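You operate a simulated robot arm through the tools that you are given. There is no shell and no other tool. Be economical: measure what you need, move in short steps, check, and stop when the job is done.

You are at the controls of a simulated two-armed robot. One attempt, no reset.

TASK
Pick up the green size ring with one hand, pass it to the other hand and put it on the top of the grey bench.

The check looks at the end state, three seconds after you hand in, the way a careful person would. Anything else that was tipped, shoved, dropped, spilled or broken makes it a failure.

THE ROBOT
Two 7-joint arms with two-finger parallel grippers on one trunk, on a base that drives. Base frame: it is fixed to the floor where the robot stands at the start and does not move with it; the origin is under the middle of the robot, x ahead of it, y to its left, z up. Lengths are in m, angles in rad, forces in N, time in s.
The left shoulder is at the start at [0.07, 0.188, 1.215], the right one opposite. With the tool pointing down near the work surface each hand reaches from about 0.18 to 0.76 m from the robot's upright axis, wherever it stands, measured 20 degrees to its own side. Places, roughly: green size ring (8x29x35 cm) [0.6, -0.1, 0.8]; top of the grey bench [0.5, 3.5, 0.8]. Payload 3.91 kg a hand.
The tool frame of a hand sits at the grasp point between the pads (the TCP): z along the fingers, y along the line on which they close. The tips reach 0.03 m beyond it. Largest opening 0.11 m; finger width 0.02, thickness 0.01; the body of the gripper, 0.048 by 0.112 m, starts 0.055 m behind the TCP.
Orientation is that of the tool frame in the base frame, as a unit quaternion [x, y, z, w]. With the fingers straight down and closing along the base's y, the tool's x points along the base's -x, its y along +y and its z along -z.

THE INTERFACE
- The arms move only by the tool move_arm. It takes "left_series", "right_series" or both (then of equal length, played together; a hand with none holds still); each is a list of rows, each a list of 7 numbers: the opening, from 0 (shut) to 1 (fully open), then the shift along the tool's x, y, z in units of 30 mm (1.0 is 30 mm), then the turn, a rotation vector about the tool's x, y, z in units of 6 degrees (1.0 is 6 degrees). In form: [[claw, tx, ty, tz, ax, ay, az], ...]. A call has 1 to 20 rows; each row shifts and turns the commanded pose from where the row before left it, along the tool's axes as they then stand. A call with a number of a shift or a turn outside -1 to 1 is refused whole. Each row takes 0.2 s and may step no farther than 0.05 m and 0.15 rad from the row before; otherwise, or with a gripper value out of range, the whole call is refused. Where a pose cannot be reached the arm comes as near as it can. A force on the tool above 40 N (or 10 N above the force at the start of the call, whichever is more), or a blocked arm, ends the call early, and 0.2 s more pass. Each finger travels about 0.072 m/s and halts on what it meets, pressing with about 34 N; the grip force reading is that of the motor and also rises with nothing between the fingers. The clock runs only during rows and for 0.2 s after the last one: add rows that do not move to give the fingers time. It gives the time, the measured TCP pose, the force on the tool (base axes), the opening and the grip force at its end, in the units of the frame above (readings bear some noise), with the torque about the TCP (base axes, N m) and any sound that the robot's microphone picked up, and new pictures: "views" is both (left out), scene, wrist or none (wrist: the cameras of the hands that moved).
- Cameras (640 x 400 px; columns grow to the right, rows downward): "scene" is now at [0.1463, -0.0161, 1.4318]; the picture's right is [-0.12, -0.99, -0.00], its down [-0.62, 0.07, -0.78] and it looks along [0.77, -0.09, -0.63] (base axes); focal length 276 px, centre (320, 200). "left" rides on the left gripper at [0.072, -0.017, -0.103] in its tool frame; the picture's right is [0.23, 0.97, 0.00], its down [-0.76, 0.18, -0.62] and it looks along [-0.61, 0.14, 0.78] (tool axes); focal length 222 px, centre (320, 200). "right" rides on the right gripper at [0.072, 0.017, -0.103] in its tool frame; the picture's right is [-0.23, 0.97, 0.00], its down [-0.76, -0.18, -0.62] and it looks along [-0.61, -0.14, 0.78] (tool axes); focal length 222 px, centre (320, 200). There is no depth. A picture from a camera that has moved, and an enlarged one, comes with that camera's place and axes in the base frame and with its lens. The place of the scene camera against the robot may be out by one fixed shift of up to 0.018 m in any direction.
- move_column(by): slides the trunk up (or, below 0, down) by that many m; the arms and the scene camera ride with it, the base frame stays. It gives what a move gives, with no picture.
- drive_base(legs): drives the robot by 1 to 6 legs, each [ahead, turn to the left] in m and rad, along the robot's own axes; the way and the turn of a leg run together, so that a leg with both is an arc; at most 1.5 m and 3.142 rad a leg. The arms and the cameras ride along, it lands a little off, and it stops where it bumps. It gives what a move gives, and a new picture of the scene camera.
- aim_head(pan, tilt): turns the head with the scene camera to pan (to the left, within 1.501 rad either way) and tilt (down, from -0.506 to 1.204), counted from straight ahead of the robot. It gives what a move gives, and a new picture of the scene camera.
- close_up(camera, box): a new picture of the part [left, top, right, bottom] of that camera's present view, enlarged. It takes no simulated time.
- sign_off(): hands the job in; it is judged then, once.

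Work in short steps. Places have to be worked out from the pictures, the camera data and where the tool is seen: move nearer, look again, correct. Check each grasp and each placing, and mend what went wrong. You have 120 turns and 260 pictures in all, those below and enlarged ones among them. Open the grippers and draw the arms clear of the work before you hand the job in, unless the task says otherwise; then end with one line.

The tools are called after "Emit:" as name(argument=value, ...) on one line, values as JSON. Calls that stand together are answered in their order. move_arm: Moves the arms, as the interface text tells. Its arguments: {"type":"object","properties":{"left_series":{"type":"array"},"right_series":{"type":"array"},"views":{"type":"string","enum":["both","scene","wrist","none"]}},"required":[]} The other tools are called the same way: move_column (by) slides the trunk up or down; drive_base (legs) drives the base; aim_head (pan, tilt) turns the head that bears the scene camera; close_up (camera, box) takes an enlarged picture of a part of a camera's view; sign_off () hands the job in.

At the start:

```text
clock: 0.0
left_position: [0.5999, 0.1447, 1.1629]
left_tool_rot: [0.0, 1.0, 0.0, -0.001]
left_wrist_force: [-0.3, -0.5, 0.2]
left_ft_torque: [-0.01, 0.03, -0.03]
left_opening: 0.1099
left_gripper_force: 0.1
right_position: [0.5406, -0.3302, 1.1642]
right_tool_rot: [0.0, 1.0, 0.0, -0.001]
right_wrist_force: [-0.5, 0.3, 0.4]
right_ft_torque: [0.01, 0.02, -0.02]
right_opening: 0.1099
right_gripper_force: 0.0
trunk travel left (down, up): [-0.725, 0.215]
robot x, y, heading: [0.0019, 0.002, 0.004]
head pan, tilt: [-0.115, 0.679]
```

scene: 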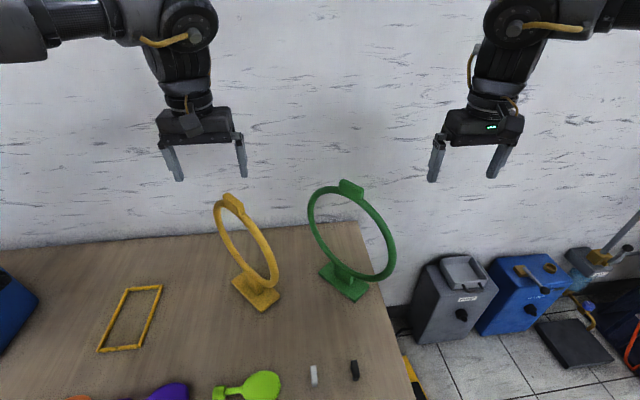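
right: 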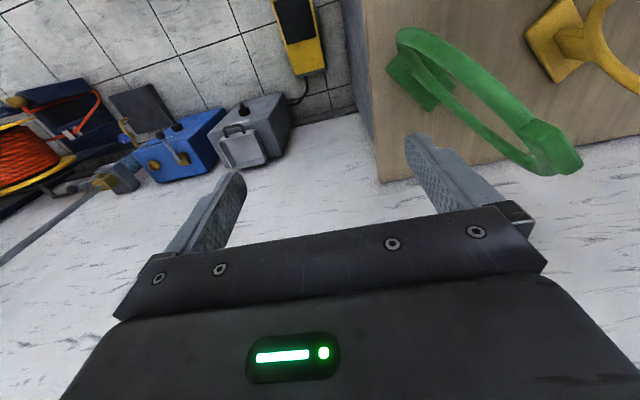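
left: 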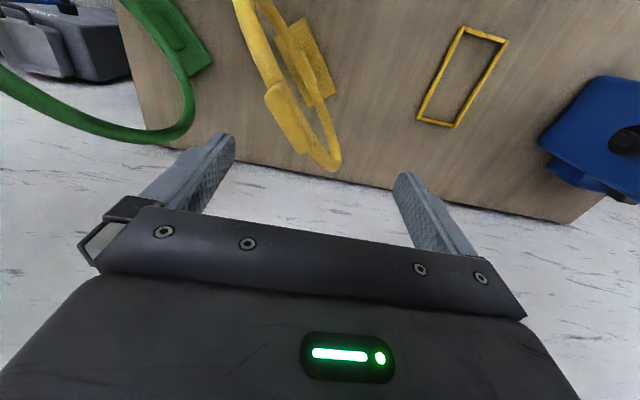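

I'll look closely at the ring from the scene and right wrist cameras before moving.

Emit:
close_up(camera="scene", box=[270, 160, 430, 320])

Emit:
close_up(camera="right", box=[360, 0, 640, 190])

```text
2.50 times, centred on (350, 240) of scene
camera zoom: at [0.1463, -0.0161, 1.4318], right [-0.12, -0.99, 0.0], down [-0.62, 0.07, -0.78], along [0.77, -0.09, -0.63], focal length 690 px, centre (245, 100)
```

zoom: 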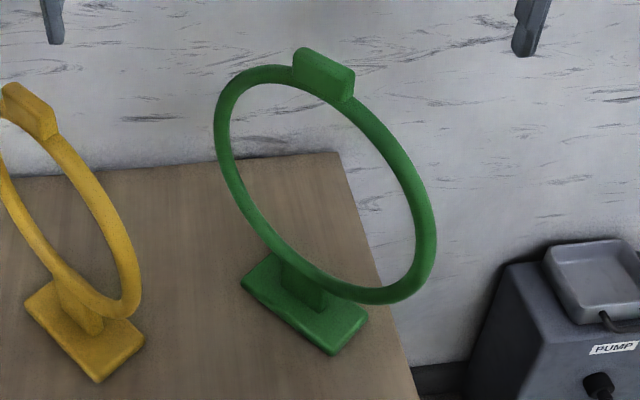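

```text
2.11 times, centred on (500, 95) of right
camera zoom: at [0.4677, -0.3142, 1.2661], right [0.23, 0.97, 0.0], down [0.76, -0.18, 0.62], along [0.61, -0.14, -0.78], focal length 468 px, centre (-59, 421)
```

zoom: 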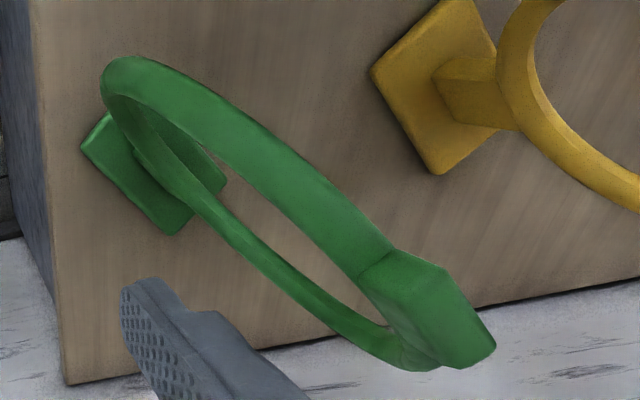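

The ring stands at about (0.597, -0.132), its plane at about 41° to +x, and the top tab is at z≈1.09. I'll have the right hand grip the near-right arc at about 50° from the top, which leaves the tab free for the left hand. First I move to a standoff pose.

Emit:
move_arm(right_series=[[1, 0.97, 0.8, 0.59, 0, 0, 0], [1, 0.97, 0.8, 0.59, 0, 0, 0], [1, 0.97, 0.8, 0.59, 0, 0, 0], [1, 0, 0, 0, 0, 0, -0.976], [1, 0, 0, 0, 0, 0, -0.976], [1, 0, 0, 0, 0, 0, -0.976], [1, 0, 0, 0, 0, 0, -0.976], [1, 0, 0, 0, 0, 0, -0.976], [1, 0, 0, 0, 0, 0, -0.976], [1, 0, 0, 0, 0, 0, -0.976], [1, 0, 0, 0, 0, -0.926, 0], [1, 0, 0, 0, 0, -0.926, 0], [1, 0, 0, 0, 0, -0.926, 0], [1, 0, 0, 0, 0, -0.926, 0], [1, 0, 0, 0, 0, -0.926, 0], [1, 0, 0, 0, 0, -0.926, 0], [1, 0, 0, 0, 0, -0.926, 0], [1, 0, 0, 0, 0, -0.926, 0], [1, 0, 0, 0, 0, -0.926, 0]])

```text
clock: 4.0
left_position: [0.5989, 0.1436, 1.1646]
left_tool_rot: [0.0, 1.0, 0.0, 0.001]
left_wrist_force: [0.3, -0.9, 0.4]
left_ft_torque: [0.02, -0.05, 0.03]
left_opening: 0.1099
left_gripper_force: 0.0
right_position: [0.4519, -0.2577, 1.1112]
right_tool_rot: [-0.317, 0.848, 0.148, 0.398]
right_wrist_force: [0.7, 0.6, 0.0]
right_ft_torque: [0.01, 0.0, 0.02]
right_opening: 0.11
right_gripper_force: 0.1
trunk travel left (down, up): [-0.725, 0.215]
robot x, y, heading: [0.0003, 0.0048, 0.0]
head pan, tilt: [-0.115, 0.679]
camera scene: at [0.1456, -0.0173, 1.4319], right [-0.12, -0.99, 0.0], down [-0.62, 0.07, -0.78], along [0.77, -0.09, -0.63], focal length 276 px, centre (320, 200)
camera right: at [0.3463, -0.3299, 1.1207], right [-0.53, 0.83, 0.17], down [0.12, -0.13, 0.98], along [0.84, 0.54, -0.03], focal length 222 px, centre (320, 200)
```

scene: 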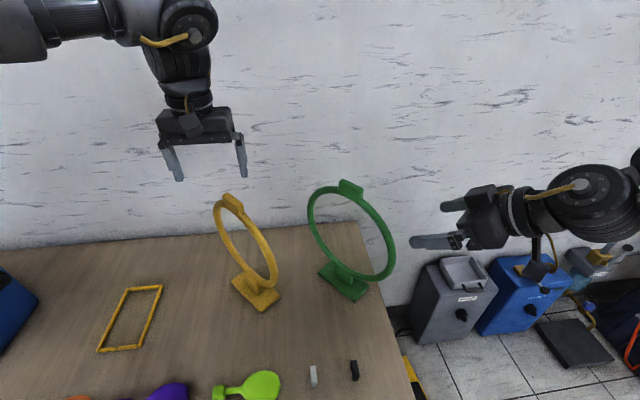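
right: 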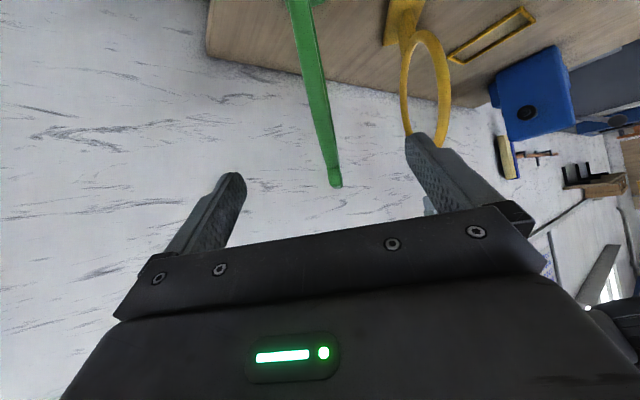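

The ring is edge-on and centred between the right fingers. I advance 9 cm along the fingers and look again.

Emit:
move_arm(right_series=[[1, 0, 0, 0.75, 0, 0, 0], [1, 0, 0, 0.75, 0, 0, 0], [1, 0, 0, 0.75, 0, 0, 0], [1, 0, 0, 0.75, 0, 0, 0]])

Emit:
close_up(camera="scene", box=[270, 160, 430, 320])

```text
clock: 5.0
left_position: [0.6002, 0.146, 1.1634]
left_tool_rot: [0.0, 1.0, 0.001, -0.001]
left_wrist_force: [-0.2, -0.1, 0.7]
left_ft_torque: [-0.01, 0.0, 0.01]
left_opening: 0.1101
left_gripper_force: 0.0
right_position: [0.5053, -0.2116, 1.0524]
right_tool_rot: [-0.317, 0.849, 0.148, 0.396]
right_wrist_force: [0.2, -0.5, -0.5]
right_ft_torque: [0.01, 0.01, 0.01]
right_opening: 0.1101
right_gripper_force: 0.1
trunk travel left (down, up): [-0.725, 0.215]
robot x, y, heading: [0.0009, 0.0008, -0.001]
head pan, tilt: [-0.115, 0.679]
camera scene: at [0.1475, -0.016, 1.4317], right [-0.12, -0.99, 0.0], down [-0.62, 0.07, -0.78], along [0.77, -0.09, -0.63], focal length 276 px, centre (320, 200)
camera right: at [0.4001, -0.2836, 1.0625], right [-0.53, 0.83, 0.17], down [0.13, -0.13, 0.98], along [0.84, 0.54, -0.04], focal length 222 px, centre (320, 200)
```

scene: 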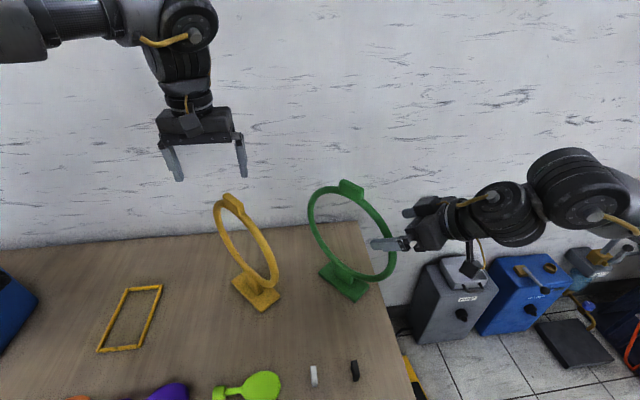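
right: 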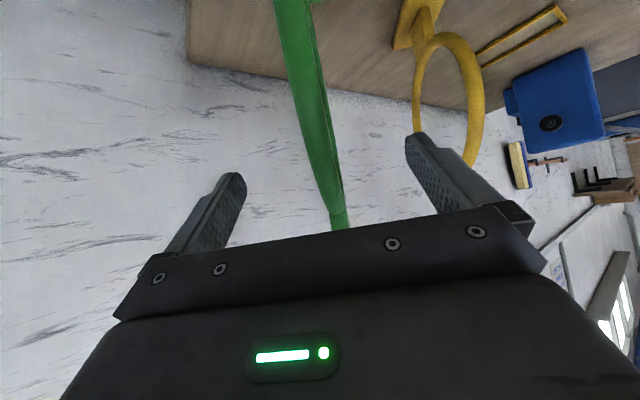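

```text
2.50 times, centred on (350, 240) of scene
camera zoom: at [0.1475, -0.016, 1.4317], right [-0.12, -0.99, 0.0], down [-0.62, 0.07, -0.78], along [0.77, -0.09, -0.63], focal length 690 px, centre (245, 100)
```

zoom: 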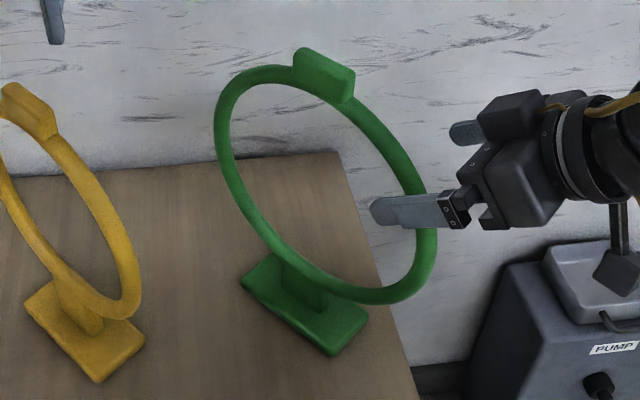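

The TCP is about 3 cm outside the rim and centred to within about 4 mm. I advance 3.5 cm with a small lateral correction, then close.

Emit:
move_arm(right_series=[[1, 0, 0.13, 0.6, 0, 0, 0], [1, 0, 0, 0.56, 0, 0, 0], [0.6, 0, 0, 0, 0, 0, 0], [0.4, 0, 0, 0, 0, 0, 0], [0.25, 0, 0, 0, 0, 0, 0], [0.1, 0, 0, 0, 0, 0, 0], [0, 0, 0, 0, 0, 0, 0], [0, 0, 0, 0, 0, 0, 0], [0, 0, 0, 0, 0, 0, 0]])

Emit:
close_up(camera="scene", box=[270, 160, 430, 320])

```text
clock: 7.0
left_position: [0.5995, 0.1435, 1.1632]
left_tool_rot: [0.0, 1.0, 0.001, 0.0]
left_wrist_force: [-0.6, -0.9, 0.2]
left_ft_torque: [0.0, -0.01, -0.02]
left_opening: 0.1099
left_gripper_force: 0.1
right_position: [0.5223, -0.1915, 1.0299]
right_tool_rot: [-0.318, 0.849, 0.149, 0.396]
right_wrist_force: [0.4, -0.9, -1.1]
right_ft_torque: [-0.13, 0.16, 0.0]
right_opening: 0.0165
right_gripper_force: 33.7
trunk travel left (down, up): [-0.725, 0.215]
robot x, y, heading: [-0.0011, -0.0021, -0.001]
head pan, tilt: [-0.115, 0.679]
camera scene: at [0.1465, -0.0163, 1.4318], right [-0.12, -0.99, 0.0], down [-0.62, 0.07, -0.78], along [0.77, -0.09, -0.63], focal length 276 px, centre (320, 200)
camera right: at [0.4167, -0.2624, 1.0399], right [-0.53, 0.83, 0.17], down [0.13, -0.13, 0.98], along [0.84, 0.54, -0.04], focal length 222 px, centre (320, 200)
```

scene: 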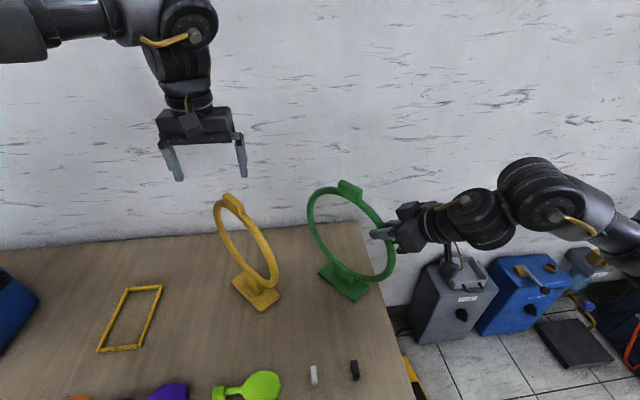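
right: 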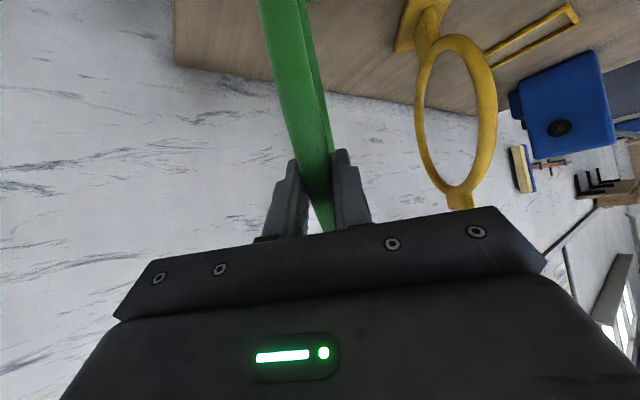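

```text
2.50 times, centred on (350, 240) of scene
camera zoom: at [0.1465, -0.0163, 1.4318], right [-0.12, -0.99, 0.0], down [-0.62, 0.07, -0.78], along [0.77, -0.09, -0.63], focal length 690 px, centre (245, 100)
```

zoom: 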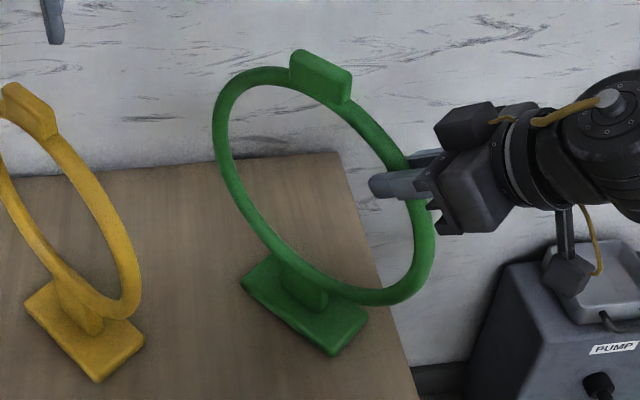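

Gripped at 16.5 mm with 34 N. I lift 3 cm straight up and check for rotation in the grip.

Emit:
move_arm(right_series=[[0, -0.383, 0, -0.322, 0, 0, 0], [0, -0.383, 0, -0.322, 0, 0, 0], [0, 0, 0, 0, 0, 0, 0], [0, 0, 0, 0, 0, 0, 0]])

Emit:
close_up(camera="scene", box=[270, 160, 430, 320])

```text
clock: 8.0
left_position: [0.6001, 0.1455, 1.1633]
left_tool_rot: [0.0, 1.0, 0.001, 0.0]
left_wrist_force: [-0.4, -0.7, 0.0]
left_ft_torque: [-0.03, 0.04, -0.01]
left_opening: 0.1101
left_gripper_force: 0.0
right_position: [0.5231, -0.1934, 1.0614]
right_tool_rot: [-0.318, 0.849, 0.148, 0.396]
right_wrist_force: [1.0, -0.4, -2.0]
right_ft_torque: [-0.13, 0.15, 0.01]
right_opening: 0.0166
right_gripper_force: 34.4
trunk travel left (down, up): [-0.725, 0.215]
robot x, y, heading: [-0.002, -0.0018, 0.001]
head pan, tilt: [-0.115, 0.679]
camera scene: at [0.1465, -0.0162, 1.4318], right [-0.12, -0.99, 0.0], down [-0.62, 0.07, -0.78], along [0.77, -0.09, -0.63], focal length 276 px, centre (320, 200)
camera right: at [0.4162, -0.2635, 1.0715], right [-0.53, 0.83, 0.17], down [0.13, -0.13, 0.98], along [0.84, 0.54, -0.04], focal length 222 px, centre (320, 200)
```

scene: 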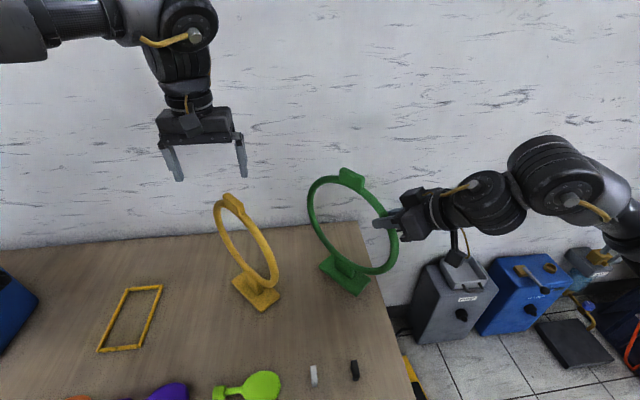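
right: 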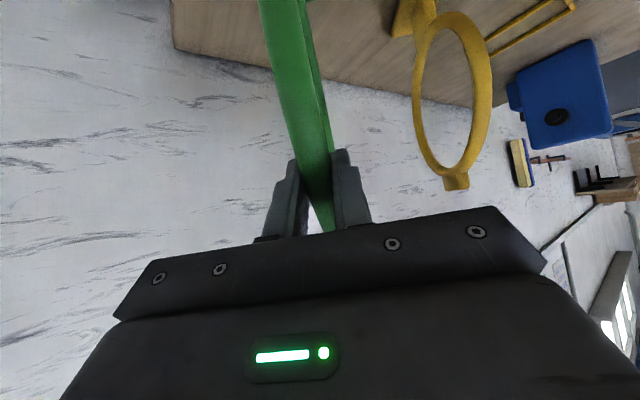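

```text
2.50 times, centred on (350, 240) of scene
camera zoom: at [0.1465, -0.0162, 1.4318], right [-0.12, -0.99, 0.0], down [-0.62, 0.07, -0.78], along [0.77, -0.09, -0.63], focal length 690 px, centre (245, 100)
```

zoom: 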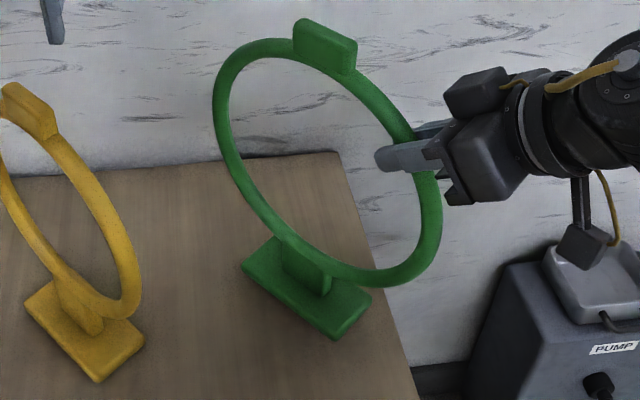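

The ring hangs steadily from the right hand, weighing about 2 N. I raise it 3 cm more and bring the left hand up, yawed 41° and over the tab, staying high.

Emit:
move_arm(left_series=[[1, 0, 0, -0.667, 0, 0, -0.976], [1, 0, 0, -0.667, 0, 0, -0.976], [1, 0, 0, -0.667, 0, 0, -0.976], [1, 0, 0, -0.667, 0, 0, -0.976], [1, 0, 0, -0.667, 0, 0, -0.976], [1, 0, 0, -0.667, 0, 0, -0.976], [1, 0, 0, -0.667, 0, 0, -0.976], [1, 0.606, -0.697, 0, 0, 0, 0], [1, 0.606, -0.697, 0, 0, 0, 0], [1, 0.606, -0.697, 0, 0, 0, 0], [1, 0.606, -0.697, 0, 0, 0, 0], [1, 0.606, -0.697, 0, 0, 0, 0], [1, 0.606, -0.697, 0, 0, 0, 0], [1, 0.606, -0.697, 0, 0, 0, 0], [1, 0.606, -0.697, 0, 0, 0, 0], [1, 0.606, -0.697, 0, 0, 0, 0], [1, 0.606, -0.697, 0, 0, 0, 0]], right_series=[[0, -0.383, 0, -0.322, 0, 0, 0], [0, -0.383, 0, -0.322, 0, 0, 0], [0, 0, 0, 0, 0, 0, 0], [0, 0, 0, 0, 0, 0, 0], [0, 0, 0, 0, 0, 0, 0], [0, 0, 0, 0, 0, 0, 0], [0, 0, 0, 0, 0, 0, 0], [0, 0, 0, 0, 0, 0, 0], [0, 0, 0, 0, 0, 0, 0], [0, 0, 0, 0, 0, 0, 0], [0, 0, 0, 0, 0, 0, 0], [0, 0, 0, 0, 0, 0, 0], [0, 0, 0, 0, 0, 0, 0], [0, 0, 0, 0, 0, 0, 0], [0, 0, 0, 0, 0, 0, 0], [0, 0, 0, 0, 0, 0, 0], [0, 0, 0, 0, 0, 0, 0]])

```text
clock: 11.8
left_position: [0.5755, 0.0343, 1.2858]
left_tool_rot: [-0.342, 0.939, -0.03, -0.012]
left_wrist_force: [0.1, -0.7, 0.6]
left_ft_torque: [-0.04, -0.01, 0.03]
left_opening: 0.11
left_gripper_force: 0.1
left hand out of reach, approached as far as the arm can: row 6, 7, 11, 12, 13, 14, 15, 16, 17
right_position: [0.5234, -0.1929, 1.0907]
right_tool_rot: [-0.317, 0.849, 0.148, 0.396]
right_wrist_force: [-0.9, -0.1, -1.0]
right_ft_torque: [-0.17, 0.15, 0.01]
right_opening: 0.0166
right_gripper_force: 33.8
trunk travel left (down, up): [-0.725, 0.215]
robot x, y, heading: [-0.0013, -0.0019, -0.0]
head pan, tilt: [-0.115, 0.679]
stopped in row 17 (left hand): the arm was blocked; the commanded pose is now the measured one
camera scene: at [0.1467, -0.0161, 1.4318], right [-0.12, -0.99, 0.0], down [-0.62, 0.07, -0.78], along [0.77, -0.09, -0.63], focal length 276 px, centre (320, 200)
camera right: at [0.4169, -0.2638, 1.1007], right [-0.53, 0.83, 0.18], down [0.13, -0.13, 0.98], along [0.84, 0.54, -0.04], focal length 222 px, centre (320, 200)
camera left: at [0.5301, -0.0178, 1.391], right [-0.8, 0.6, -0.04], down [0.47, 0.67, 0.58], along [0.37, 0.45, -0.81], focal length 222 px, centre (320, 200)
```

scene: 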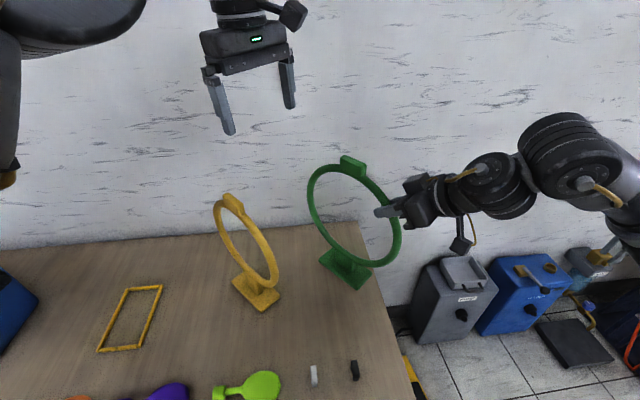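
right: 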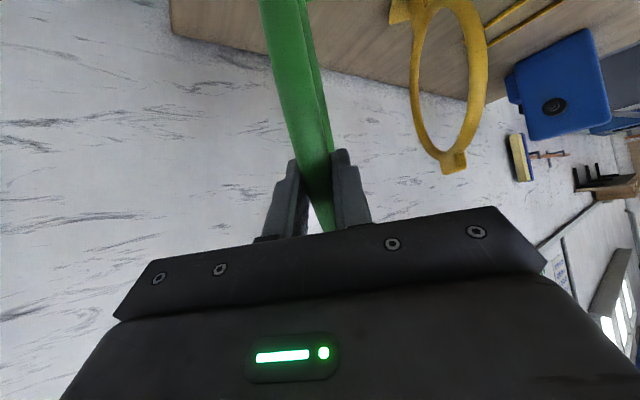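
left: 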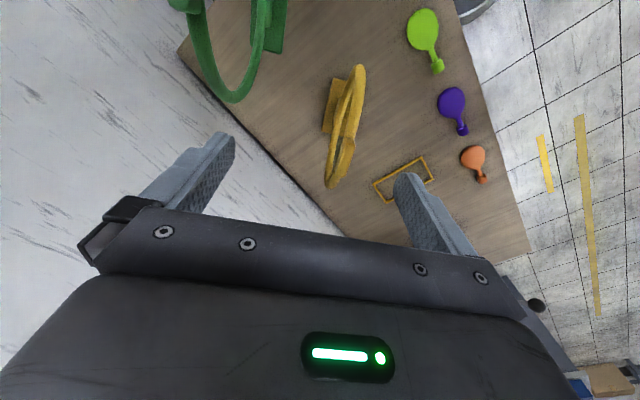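

The left arm can't reach that far at this height. I raise the trunk to lift the ring well clear of the table, then back off so the handover happens closer to the body in free space.

Emit:
move_column(by=0.2)

Emit:
drive_base(legs=[[-0.4, 0]])

```text
clock: 14.0
left_position: [0.574, 0.0333, 1.4867]
left_tool_rot: [-0.342, 0.939, -0.031, -0.01]
left_wrist_force: [0.5, 0.1, 0.3]
left_ft_torque: [0.01, 0.04, 0.0]
left_opening: 0.11
left_gripper_force: 0.0
right_position: [0.5227, -0.1932, 1.2898]
right_tool_rot: [-0.317, 0.849, 0.148, 0.396]
right_wrist_force: [0.9, 0.0, -2.5]
right_ft_torque: [-0.09, 0.16, -0.03]
right_opening: 0.0163
right_gripper_force: 34.1
trunk travel left (down, up): [-0.925, 0.015]
robot x, y, heading: [-0.0027, 0.0003, -0.001]
head pan, tilt: [-0.115, 0.679]
```

```text
clock: 16.4
left_position: [0.1828, 0.0362, 1.4858]
left_tool_rot: [-0.346, 0.938, -0.03, -0.011]
left_wrist_force: [-0.1, 0.2, 0.3]
left_ft_torque: [0.03, 0.03, 0.03]
left_opening: 0.11
left_gripper_force: 0.0
right_position: [0.133, -0.1912, 1.2884]
right_tool_rot: [-0.32, 0.849, 0.15, 0.394]
right_wrist_force: [1.1, 0.5, -1.6]
right_ft_torque: [-0.12, 0.16, -0.02]
right_opening: 0.0162
right_gripper_force: 34.1
trunk travel left (down, up): [-0.925, 0.015]
robot x, y, heading: [-0.3936, -0.0006, 0.013]
head pan, tilt: [-0.115, 0.679]
camera scene: at [-0.2447, -0.0168, 1.6315], right [-0.11, -0.99, 0.0], down [-0.63, 0.07, -0.78], along [0.77, -0.09, -0.63], focal length 276 px, centre (320, 200)
```

scene: 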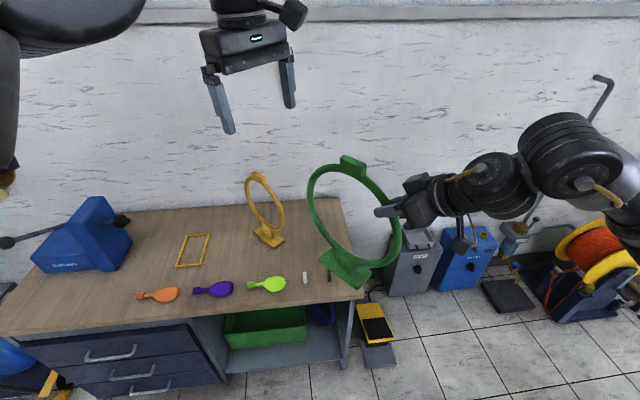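

The ring is still stable. I back off another 0.35 m to clear the table edge.

Emit:
drive_base(legs=[[-0.35, 0]])

```text
clock: 18.7
left_position: [-0.1668, 0.0355, 1.4836]
left_tool_rot: [-0.346, 0.938, -0.031, -0.011]
left_wrist_force: [0.1, 0.2, 0.3]
left_ft_torque: [-0.05, 0.04, 0.02]
left_opening: 0.1098
left_gripper_force: 0.0
right_position: [-0.2171, -0.1934, 1.2891]
right_tool_rot: [-0.319, 0.849, 0.15, 0.394]
right_wrist_force: [0.3, 0.2, -2.3]
right_ft_torque: [-0.11, 0.15, 0.03]
right_opening: 0.0163
right_gripper_force: 33.8
trunk travel left (down, up): [-0.925, 0.015]
robot x, y, heading: [-0.7479, -0.0038, 0.009]
head pan, tilt: [-0.115, 0.679]
camera scene: at [-0.5947, -0.0187, 1.6315], right [-0.11, -0.99, 0.0], down [-0.63, 0.07, -0.78], along [0.77, -0.09, -0.63], focal length 276 px, centre (320, 200)
```

scene: 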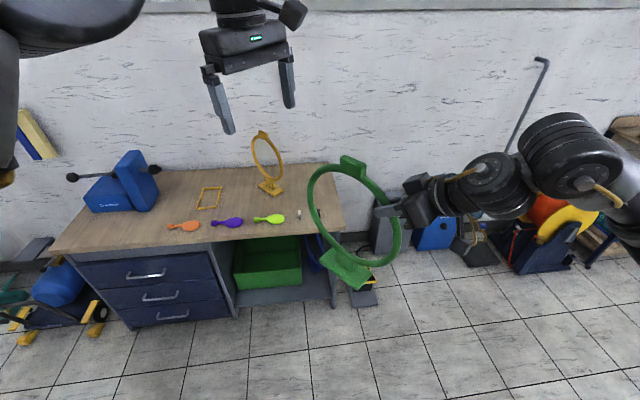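

Now in free space, I lower the ring and bring it toward the body with the right hand, then level the left hand and bring it over the tab.

Emit:
move_arm(right_series=[[0, 0.695, 0.4075, 0.469, 0, 0, 0], [0, 0.695, 0.4075, 0.469, 0, 0, 0], [0, 0.695, 0.4075, 0.469, 0, 0, 0], [0, 0.695, 0.4075, 0.469, 0, 0, 0], [0, 0.695, 0.4075, 0.469, 0, 0, 0], [0, 0.695, 0.4075, 0.469, 0, 0, 0], [0, 0.695, 0.4075, 0.469, 0, 0, 0], [0, 0.695, 0.4075, 0.469, 0, 0, 0], [0, 0, 0, 0, 0, 0, 0], [0, 0, 0, 0, 0, 0, 0], [0, 0, 0, 0, 0, 0, 0], [0, 0, 0, 0, 0, 0, 0], [0, 0, 0, 0, 0, 0, 0], [0, 0, 0, 0, 0, 0, 0], [0, 0, 0, 0, 0, 0, 0], [0, 0, 0, 0, 0, 0, 0], [0, 0, 0, 0, 0, 0, 0]], left_series=[[1, 0, 0, 0, -0.487, -0.4, 0], [1, 0, 0, 0, 0, 0, 0], [1, 0, 0, 0, 0, 0, 0], [1, 0, 0, 0, 0, 0, 0], [1, 0, 0, 0, 0, 0, 0], [1, 0, 0, 0, 0, 0, 0], [1, 0, 0, 0, 0, 0, 0], [1, 0, 0, 0, 0, 0, 0], [1, 0.419, -0.171, 0.681, 0, 0, 0], [1, 0.419, -0.171, 0.681, 0, 0, 0], [1, 0.419, -0.171, 0.681, 0, 0, 0], [1, 0.419, -0.171, 0.681, 0, 0, 0], [1, 0.419, -0.171, 0.681, 0, 0, 0], [1, 0.419, -0.171, 0.681, 0, 0, 0], [1, 0.419, -0.171, 0.681, 0, 0, 0], [1, 0.419, -0.171, 0.681, 0, 0, 0], [1, 0.419, -0.171, 0.681, 0, 0, 0]])

```text
clock: 22.3
left_position: [-0.1694, 0.0391, 1.4748]
left_tool_rot: [-0.342, 0.94, -0.008, -0.003]
left_wrist_force: [0.5, -0.6, 0.9]
left_ft_torque: [0.0, -0.02, -0.01]
left_opening: 0.1101
left_gripper_force: 0.0
left hand out of reach, approached as far as the arm can: row 1, 9, 10, 11, 12, 13, 14, 15, 16, 17
right_position: [-0.2988, -0.1311, 1.0896]
right_tool_rot: [-0.319, 0.848, 0.15, 0.395]
right_wrist_force: [0.1, -0.7, -2.4]
right_ft_torque: [-0.12, 0.14, -0.01]
right_opening: 0.0163
right_gripper_force: 33.7
trunk travel left (down, up): [-0.925, 0.015]
robot x, y, heading: [-0.7414, -0.0023, 0.006]
head pan, tilt: [-0.115, 0.679]
camera scene: at [-0.598, -0.0186, 1.6318], right [-0.11, -0.99, 0.0], down [-0.62, 0.07, -0.78], along [0.77, -0.09, -0.63], focal length 276 px, centre (320, 200)
camera right: at [-0.4063, -0.204, 1.1006], right [-0.53, 0.83, 0.17], down [0.13, -0.13, 0.98], along [0.84, 0.55, -0.04], focal length 222 px, centre (320, 200)
camera left: at [-0.2145, -0.018, 1.5781], right [-0.8, 0.6, -0.01], down [0.47, 0.64, 0.61], along [0.37, 0.49, -0.79], focal length 222 px, centre (320, 200)
```

scene: 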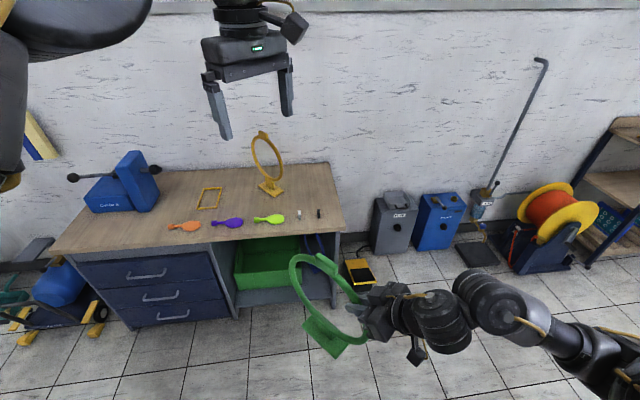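
right: 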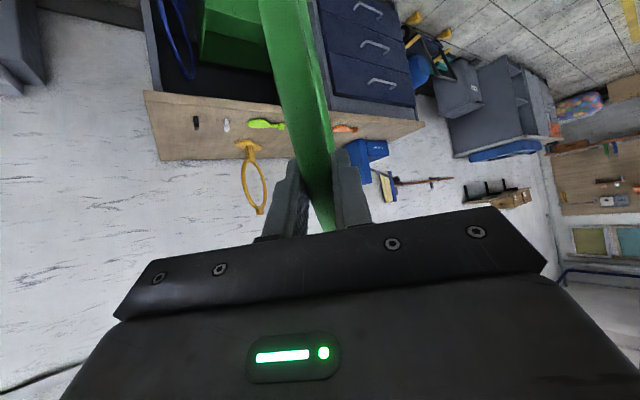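
left: 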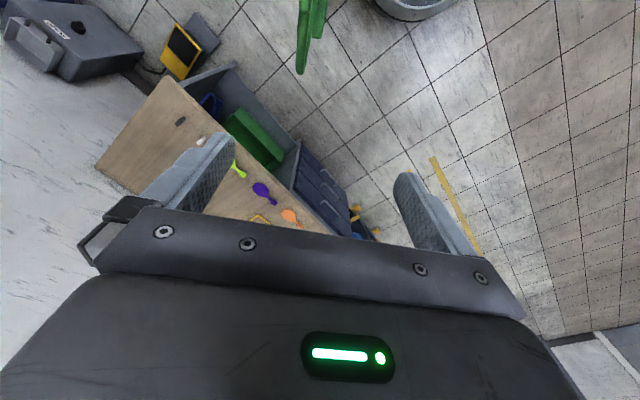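

The left arm is stuck against a limit. I unwind its yaw and lower it to regain freedom.

Emit:
move_arm(left_series=[[1, 0, 0, 0.5, 0, 0, 0.97], [1, 0, 0, 0.5, 0, 0, 0.97], [1, 0, 0, 0.5, 0, 0, 0.97], [1, 0, 0, 0.5, 0, 0, 0.97], [1, 0, 0, 0.5, 0, 0, 0.97], [1, 0, 0, 0.5, 0, 0, 0.97], [1, 0, 0, 0.5, 0, 0, 0.97]], views="scene")

```text
clock: 23.9
left_position: [-0.1714, 0.0336, 1.3671]
left_tool_rot: [0.003, 1.0, 0.0, 0.001]
left_wrist_force: [-0.1, -0.4, -0.4]
left_ft_torque: [0.03, -0.03, -0.02]
left_opening: 0.11
left_gripper_force: 0.0
right_position: [-0.3007, -0.132, 1.0899]
right_tool_rot: [-0.32, 0.848, 0.15, 0.395]
right_wrist_force: [0.6, -0.3, -1.8]
right_ft_torque: [-0.11, 0.15, -0.03]
right_opening: 0.0164
right_gripper_force: 34.5
trunk travel left (down, up): [-0.925, 0.015]
robot x, y, heading: [-0.7443, -0.0015, 0.007]
head pan, tilt: [-0.115, 0.679]
camera scene: at [-0.5972, -0.0184, 1.6318], right [-0.11, -0.99, 0.0], down [-0.62, 0.07, -0.78], along [0.77, -0.09, -0.63], focal length 276 px, centre (320, 200)
```

scene: 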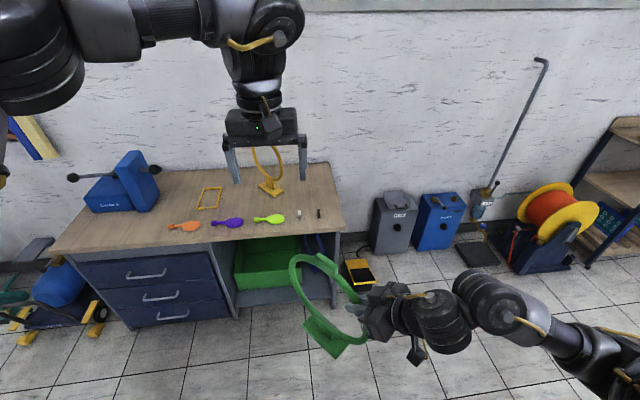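

The left hand is free again. I'll turn the ring to yaw 0 with the right hand instead, so its plane runs along x, and shift it 6 cm to the left.

Emit:
move_arm(right_series=[[0, 0, 0, 0, 0.654, 0, 0.549], [0, 0, 0, 0, 0.654, 0, 0.549], [0, 0, 0, 0, 0.654, 0, 0.549], [0, 0, 0, 0, 0.654, 0, 0.549], [0, 0, 0, 0, 0.654, 0, 0.549], [0, 0, 0, 0, 0.654, 0, 0.549], [0, 0, 0, 0, 0.654, 0, 0.549], [0, 0, 0, 0, 0.654, 0, 0.549], [0, 0, 0.667, 0, 0, 0, 0], [0, 0, 0.667, 0, 0, 0, 0], [0, 0, 0.667, 0, 0, 0, 0]])

```text
clock: 26.3
left_position: [-0.1731, 0.0313, 1.3675]
left_tool_rot: [0.002, 1.0, 0.001, 0.001]
left_wrist_force: [0.1, -0.6, -0.5]
left_ft_torque: [-0.01, 0.01, -0.02]
left_opening: 0.11
left_gripper_force: 0.0
right_position: [-0.3138, -0.0955, 1.0938]
right_tool_rot: [-0.205, 0.881, 0.127, 0.408]
right_wrist_force: [0.2, -0.4, -1.7]
right_ft_torque: [-0.09, 0.18, -0.04]
right_opening: 0.0162
right_gripper_force: 34.1
right hand out of reach, approached as far as the arm can: row 4, 5, 6, 7, 8, 9, 10, 11
trunk travel left (down, up): [-0.925, 0.015]
robot x, y, heading: [-0.7458, -0.003, 0.009]
head pan, tilt: [-0.115, 0.679]
camera scene: at [-0.5985, -0.0204, 1.6318], right [-0.11, -0.99, 0.0], down [-0.62, 0.07, -0.78], along [0.77, -0.09, -0.63], focal length 276 px, centre (320, 200)
camera right: at [-0.4338, -0.1394, 1.1045], right [-0.32, 0.92, 0.23], down [0.11, -0.2, 0.97], along [0.94, 0.33, -0.04], focal length 222 px, centre (320, 200)
```

scene: 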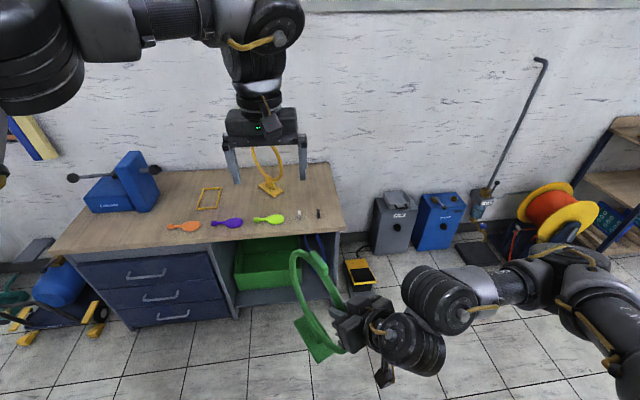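
right: 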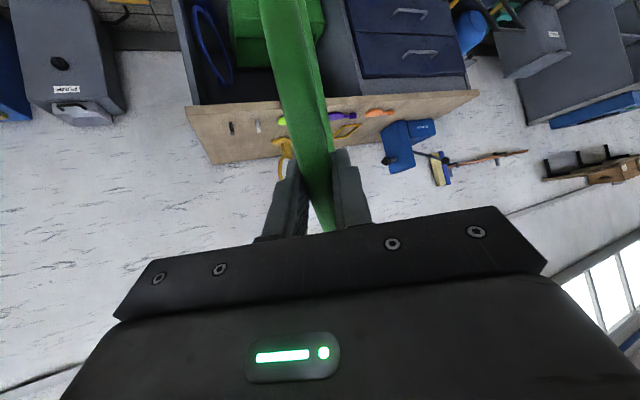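

The right wrist is at a limit close to the body. I push the ring 10 cm forward and finish the yaw and level there.

Emit:
move_arm(right_series=[[0, -0.487, -0.388, 0.556, 0, 0, 0], [0, -0.487, -0.388, 0.556, 0, 0, 0], [0, -0.487, -0.388, 0.556, 0, 0, 0], [0, -0.487, -0.388, 0.556, 0, 0, 0], [0, 0, 0, 0, 0.606, -0.041, 0.401], [0, 0, 0, 0, 0.606, -0.041, 0.401], [0, 0, 0, 0, 0.606, -0.041, 0.401], [0, 0, 0, 0, 0.606, -0.041, 0.401], [0, 0, 0, 0, 0.606, -0.041, 0.401], [0, 0, 0, 0, 0.606, -0.041, 0.401], [0, 0, 0, 0, 0.606, -0.041, 0.401]])

```text
clock: 28.7
left_position: [-0.1707, 0.0337, 1.3669]
left_tool_rot: [0.002, 1.0, 0.0, 0.001]
left_wrist_force: [-1.0, -0.2, -0.3]
left_ft_torque: [0.03, -0.03, -0.03]
left_opening: 0.1098
left_gripper_force: 0.0
right_position: [-0.2128, -0.0943, 1.094]
right_tool_rot: [0.024, 0.901, -0.012, 0.434]
right_wrist_force: [-0.4, 0.0, -1.3]
right_ft_torque: [0.0, 0.21, 0.04]
right_opening: 0.0162
right_gripper_force: 33.6
trunk travel left (down, up): [-0.925, 0.015]
robot x, y, heading: [-0.7445, -0.0042, 0.009]
head pan, tilt: [-0.115, 0.679]
camera scene: at [-0.5979, -0.0177, 1.6318], right [-0.11, -0.99, 0.0], down [-0.62, 0.07, -0.78], along [0.77, -0.09, -0.63], focal length 276 px, centre (320, 200)
camera right: at [-0.3388, -0.0717, 1.1014], right [0.19, 0.97, 0.18], down [-0.02, -0.18, 0.98], along [0.98, -0.19, -0.01], focal length 222 px, centre (320, 200)
```

scene: 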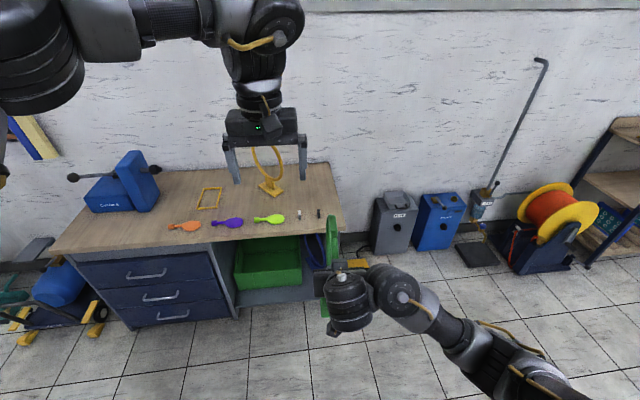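
right: 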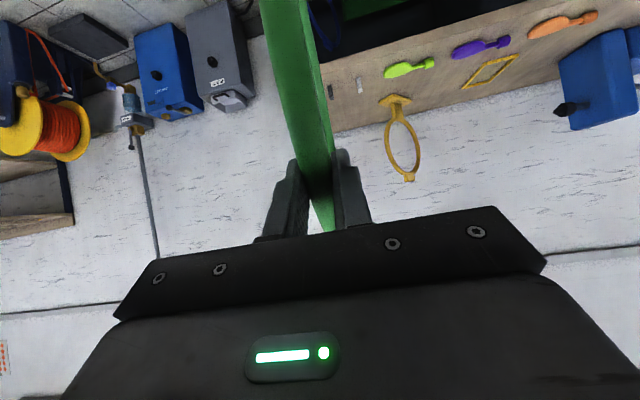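

Both are nearly aligned. I pull the ring 6 cm back and 4 cm left, and bring the left hand over the tab, still about 12 cm above it.

Emit:
move_arm(right_series=[[0, 0.313, 0.333, -0.39, 0, 0, 0], [0, 0.313, 0.333, -0.39, 0, 0, 0], [0, 0.313, 0.333, -0.39, 0, 0, 0], [0, 0.313, 0.333, -0.39, 0, 0, 0]], left_series=[[1, 0, -0.78, 0.56, 0, 0, 0], [1, 0, -0.78, 0.56, 0, 0, 0], [1, 0, -0.78, 0.56, 0, 0, 0], [1, 0, -0.78, 0.56, 0, 0, 0]])

```text
clock: 29.7
left_position: [-0.1729, -0.0624, 1.3007]
left_tool_rot: [0.002, 1.0, 0.001, 0.001]
left_wrist_force: [0.0, -0.7, -0.3]
left_ft_torque: [0.02, 0.02, 0.0]
left_opening: 0.1098
left_gripper_force: 0.1
right_position: [-0.274, -0.0517, 1.0938]
right_tool_rot: [0.023, 0.901, -0.01, 0.434]
right_wrist_force: [0.5, 0.0, -2.8]
right_ft_torque: [0.03, 0.21, 0.01]
right_opening: 0.0161
right_gripper_force: 34.6
trunk travel left (down, up): [-0.925, 0.015]
robot x, y, heading: [-0.7428, -0.0053, 0.006]
head pan, tilt: [-0.115, 0.679]
camera scene: at [-0.598, -0.0204, 1.6318], right [-0.11, -0.99, 0.0], down [-0.62, 0.07, -0.78], along [0.77, -0.08, -0.63], focal length 276 px, centre (320, 200)
camera right: at [-0.3981, -0.0301, 1.1018], right [0.19, 0.96, 0.18], down [-0.02, -0.18, 0.98], along [0.98, -0.19, -0.01], focal length 222 px, centre (320, 200)
camera left: at [-0.2449, -0.0786, 1.403], right [-0.22, 0.97, 0.0], down [0.76, 0.17, 0.62], along [0.61, 0.14, -0.78], focal length 222 px, centre (320, 200)
```

scene: 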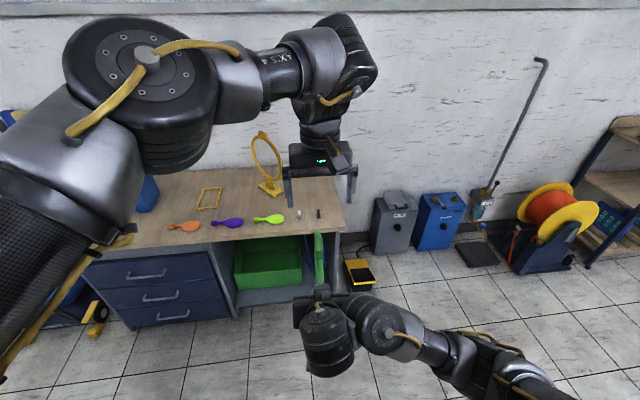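
right: 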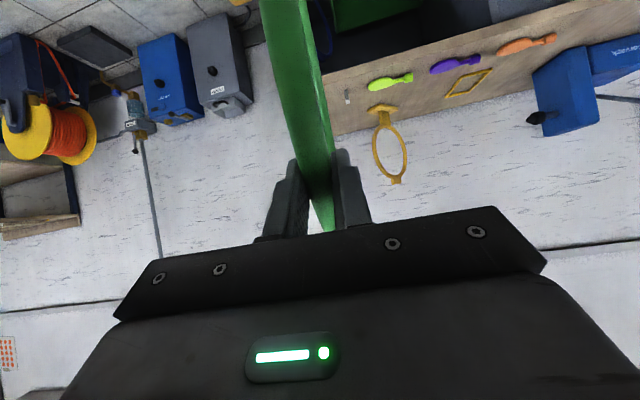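
left: 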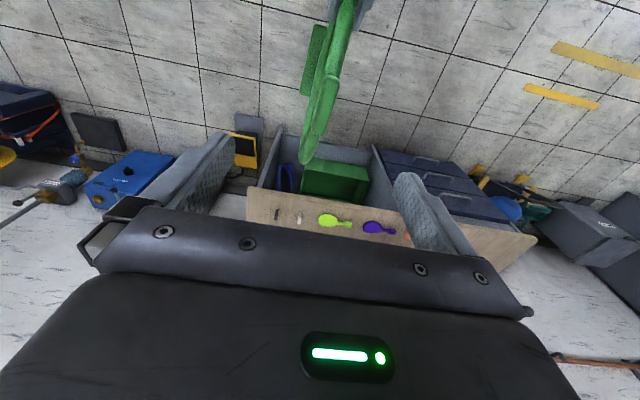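

I zoom the left wrist view to locate the tab relative to the left fingers.

Emit:
close_up(camera="left", box=[240, 0, 440, 170])

Emit:
close_up(camera="scene", box=[260, 140, 380, 340])

```text
2.35 times, centred on (340, 85) of left
camera zoom: at [-0.2449, -0.0786, 1.403], right [-0.22, 0.97, 0.0], down [0.76, 0.17, 0.62], along [0.61, 0.14, -0.78], focal length 523 px, centre (273, 471)
```

zoom: 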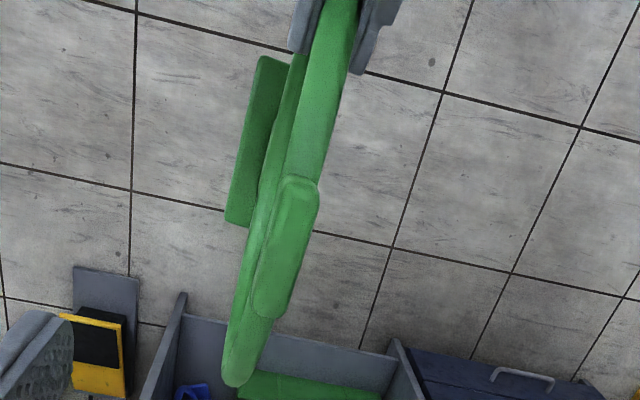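

```text
2.00 times, centred on (320, 240) of scene
camera zoom: at [-0.598, -0.0204, 1.6318], right [-0.11, -0.99, 0.0], down [-0.62, 0.07, -0.78], along [0.77, -0.08, -0.63], focal length 552 px, centre (320, 120)
```

zoom: 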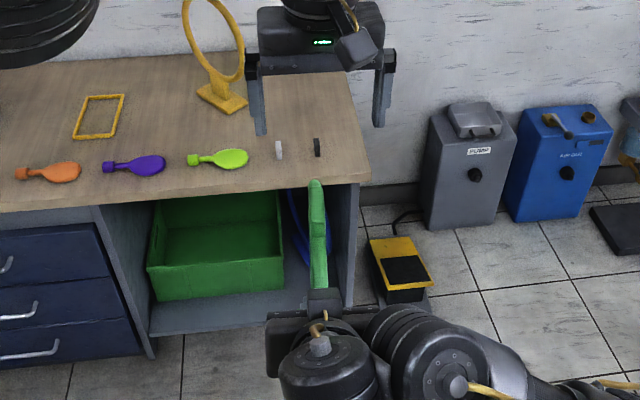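

The tab sits at about (-0.178, -0.057), top z≈1.155, aligned with x. I descend with the left hand open, straddling it, and check before closing.

Emit:
move_arm(left_series=[[1, 0.13, 0.18, 0.85, 0, 0, 0], [1, 0, 0, 0.85, 0, 0, 0], [1, 0, 0, 0.85, 0, 0, 0], [1, 0, 0, 0.85, 0, 0, 0], [1, 0, 0, 0.85, 0, 0, 0], [1, 0, 0, 0.85, 0, 0, 0]])

```text
clock: 31.1
left_position: [-0.1755, -0.0548, 1.1469]
left_tool_rot: [0.002, 1.0, 0.0, 0.001]
left_wrist_force: [1.0, 0.2, 0.8]
left_ft_torque: [0.02, 0.0, -0.03]
left_opening: 0.1098
left_gripper_force: 0.0
right_position: [-0.2724, -0.052, 1.0935]
right_tool_rot: [0.022, 0.901, -0.01, 0.434]
right_wrist_force: [0.4, 0.9, -0.6]
right_ft_torque: [-0.04, 0.24, 0.02]
right_opening: 0.0162
right_gripper_force: 34.0
trunk travel left (down, up): [-0.925, 0.015]
robot x, y, heading: [-0.7436, -0.0061, 0.008]
head pan, tilt: [-0.115, 0.679]
camera scene: at [-0.5973, -0.0187, 1.6318], right [-0.11, -0.99, 0.0], down [-0.62, 0.07, -0.78], along [0.77, -0.09, -0.63], focal length 276 px, centre (320, 200)
camera left: at [-0.2487, -0.0707, 1.2497], right [-0.22, 0.97, 0.0], down [0.76, 0.17, 0.62], along [0.61, 0.14, -0.78], focal length 222 px, centre (320, 200)
```

scene: 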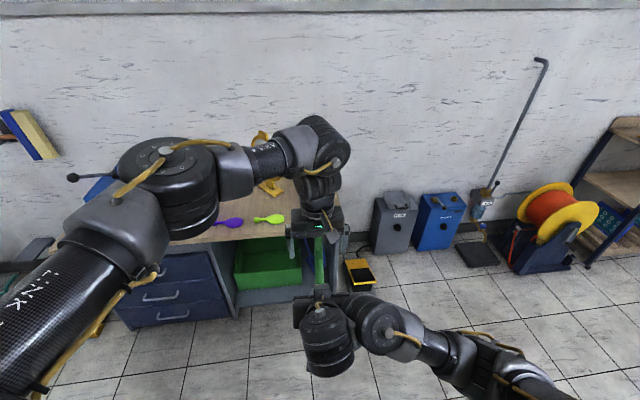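
left: 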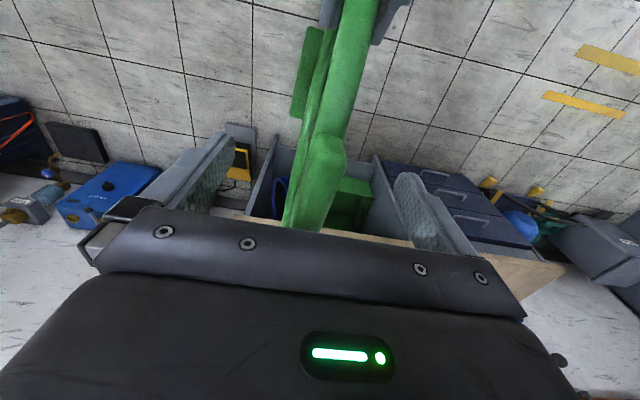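

The tab is centred between the left fingers. I descend 8 mm more and close the left gripper.

Emit:
move_arm(left_series=[[1, 0, 0, 0.27, 0, 0, 0], [0.6, 0, 0, 0, 0, 0, 0], [0.4, 0, 0, 0, 0, 0, 0], [0.25, 0, 0, 0, 0, 0, 0], [0.1, 0, 0, 0, 0, 0, 0], [0, 0, 0, 0, 0, 0, 0], [0, 0, 0, 0, 0, 0, 0], [0, 0, 0, 0, 0, 0, 0]], views="both")

Emit:
close_up(camera="left", box=[220, 60, 440, 240])

```text
clock: 32.9
left_position: [-0.1761, -0.0537, 1.1389]
left_tool_rot: [0.003, 1.0, 0.0, 0.0]
left_wrist_force: [1.1, 5.9, 0.2]
left_ft_torque: [0.4, 0.12, -0.68]
left_opening: 0.0175
left_gripper_force: 34.0
right_position: [-0.2729, -0.0519, 1.0938]
right_tool_rot: [0.023, 0.901, -0.01, 0.434]
right_wrist_force: [-1.9, -6.2, -0.4]
right_ft_torque: [-0.17, -0.09, 0.1]
right_opening: 0.0164
right_gripper_force: 34.0
trunk travel left (down, up): [-0.925, 0.015]
robot x, y, heading: [-0.7452, -0.0021, 0.008]
head pan, tilt: [-0.115, 0.679]
camera scene: at [-0.5979, -0.0185, 1.6318], right [-0.11, -0.99, 0.0], down [-0.62, 0.07, -0.78], along [0.77, -0.09, -0.63], focal length 276 px, centre (320, 200)
camera left: at [-0.2494, -0.0702, 1.2419], right [-0.22, 0.97, 0.0], down [0.76, 0.17, 0.62], along [0.61, 0.14, -0.78], focal length 222 px, centre (320, 200)
```

scene: 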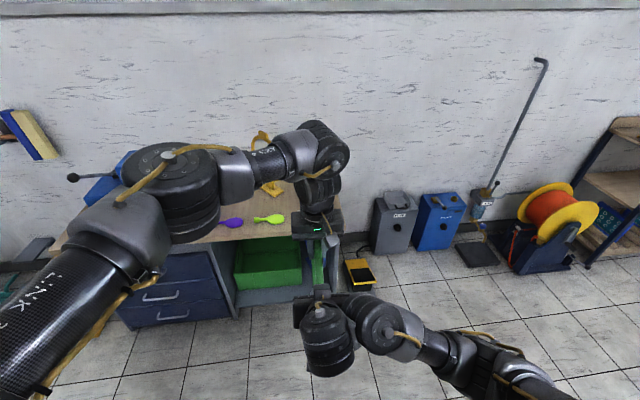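
left: 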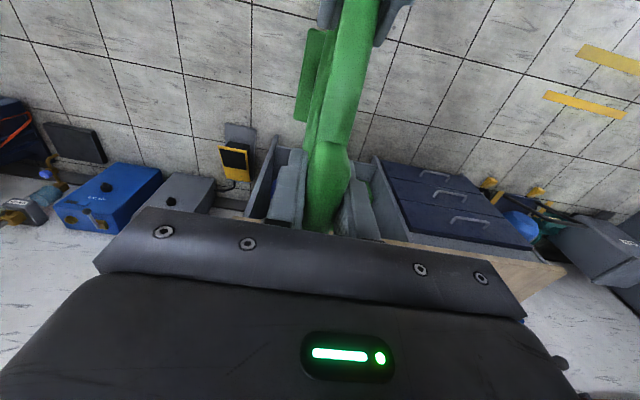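

```text
2.22 times, centred on (330, 150) of left
camera zoom: at [-0.2494, -0.0702, 1.2419], right [-0.22, 0.97, 0.0], down [0.76, 0.17, 0.62], along [0.61, 0.14, -0.78], focal length 494 px, centre (298, 311)
```

zoom: 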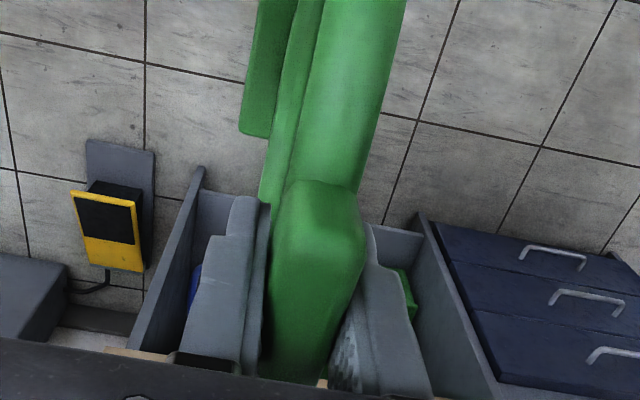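

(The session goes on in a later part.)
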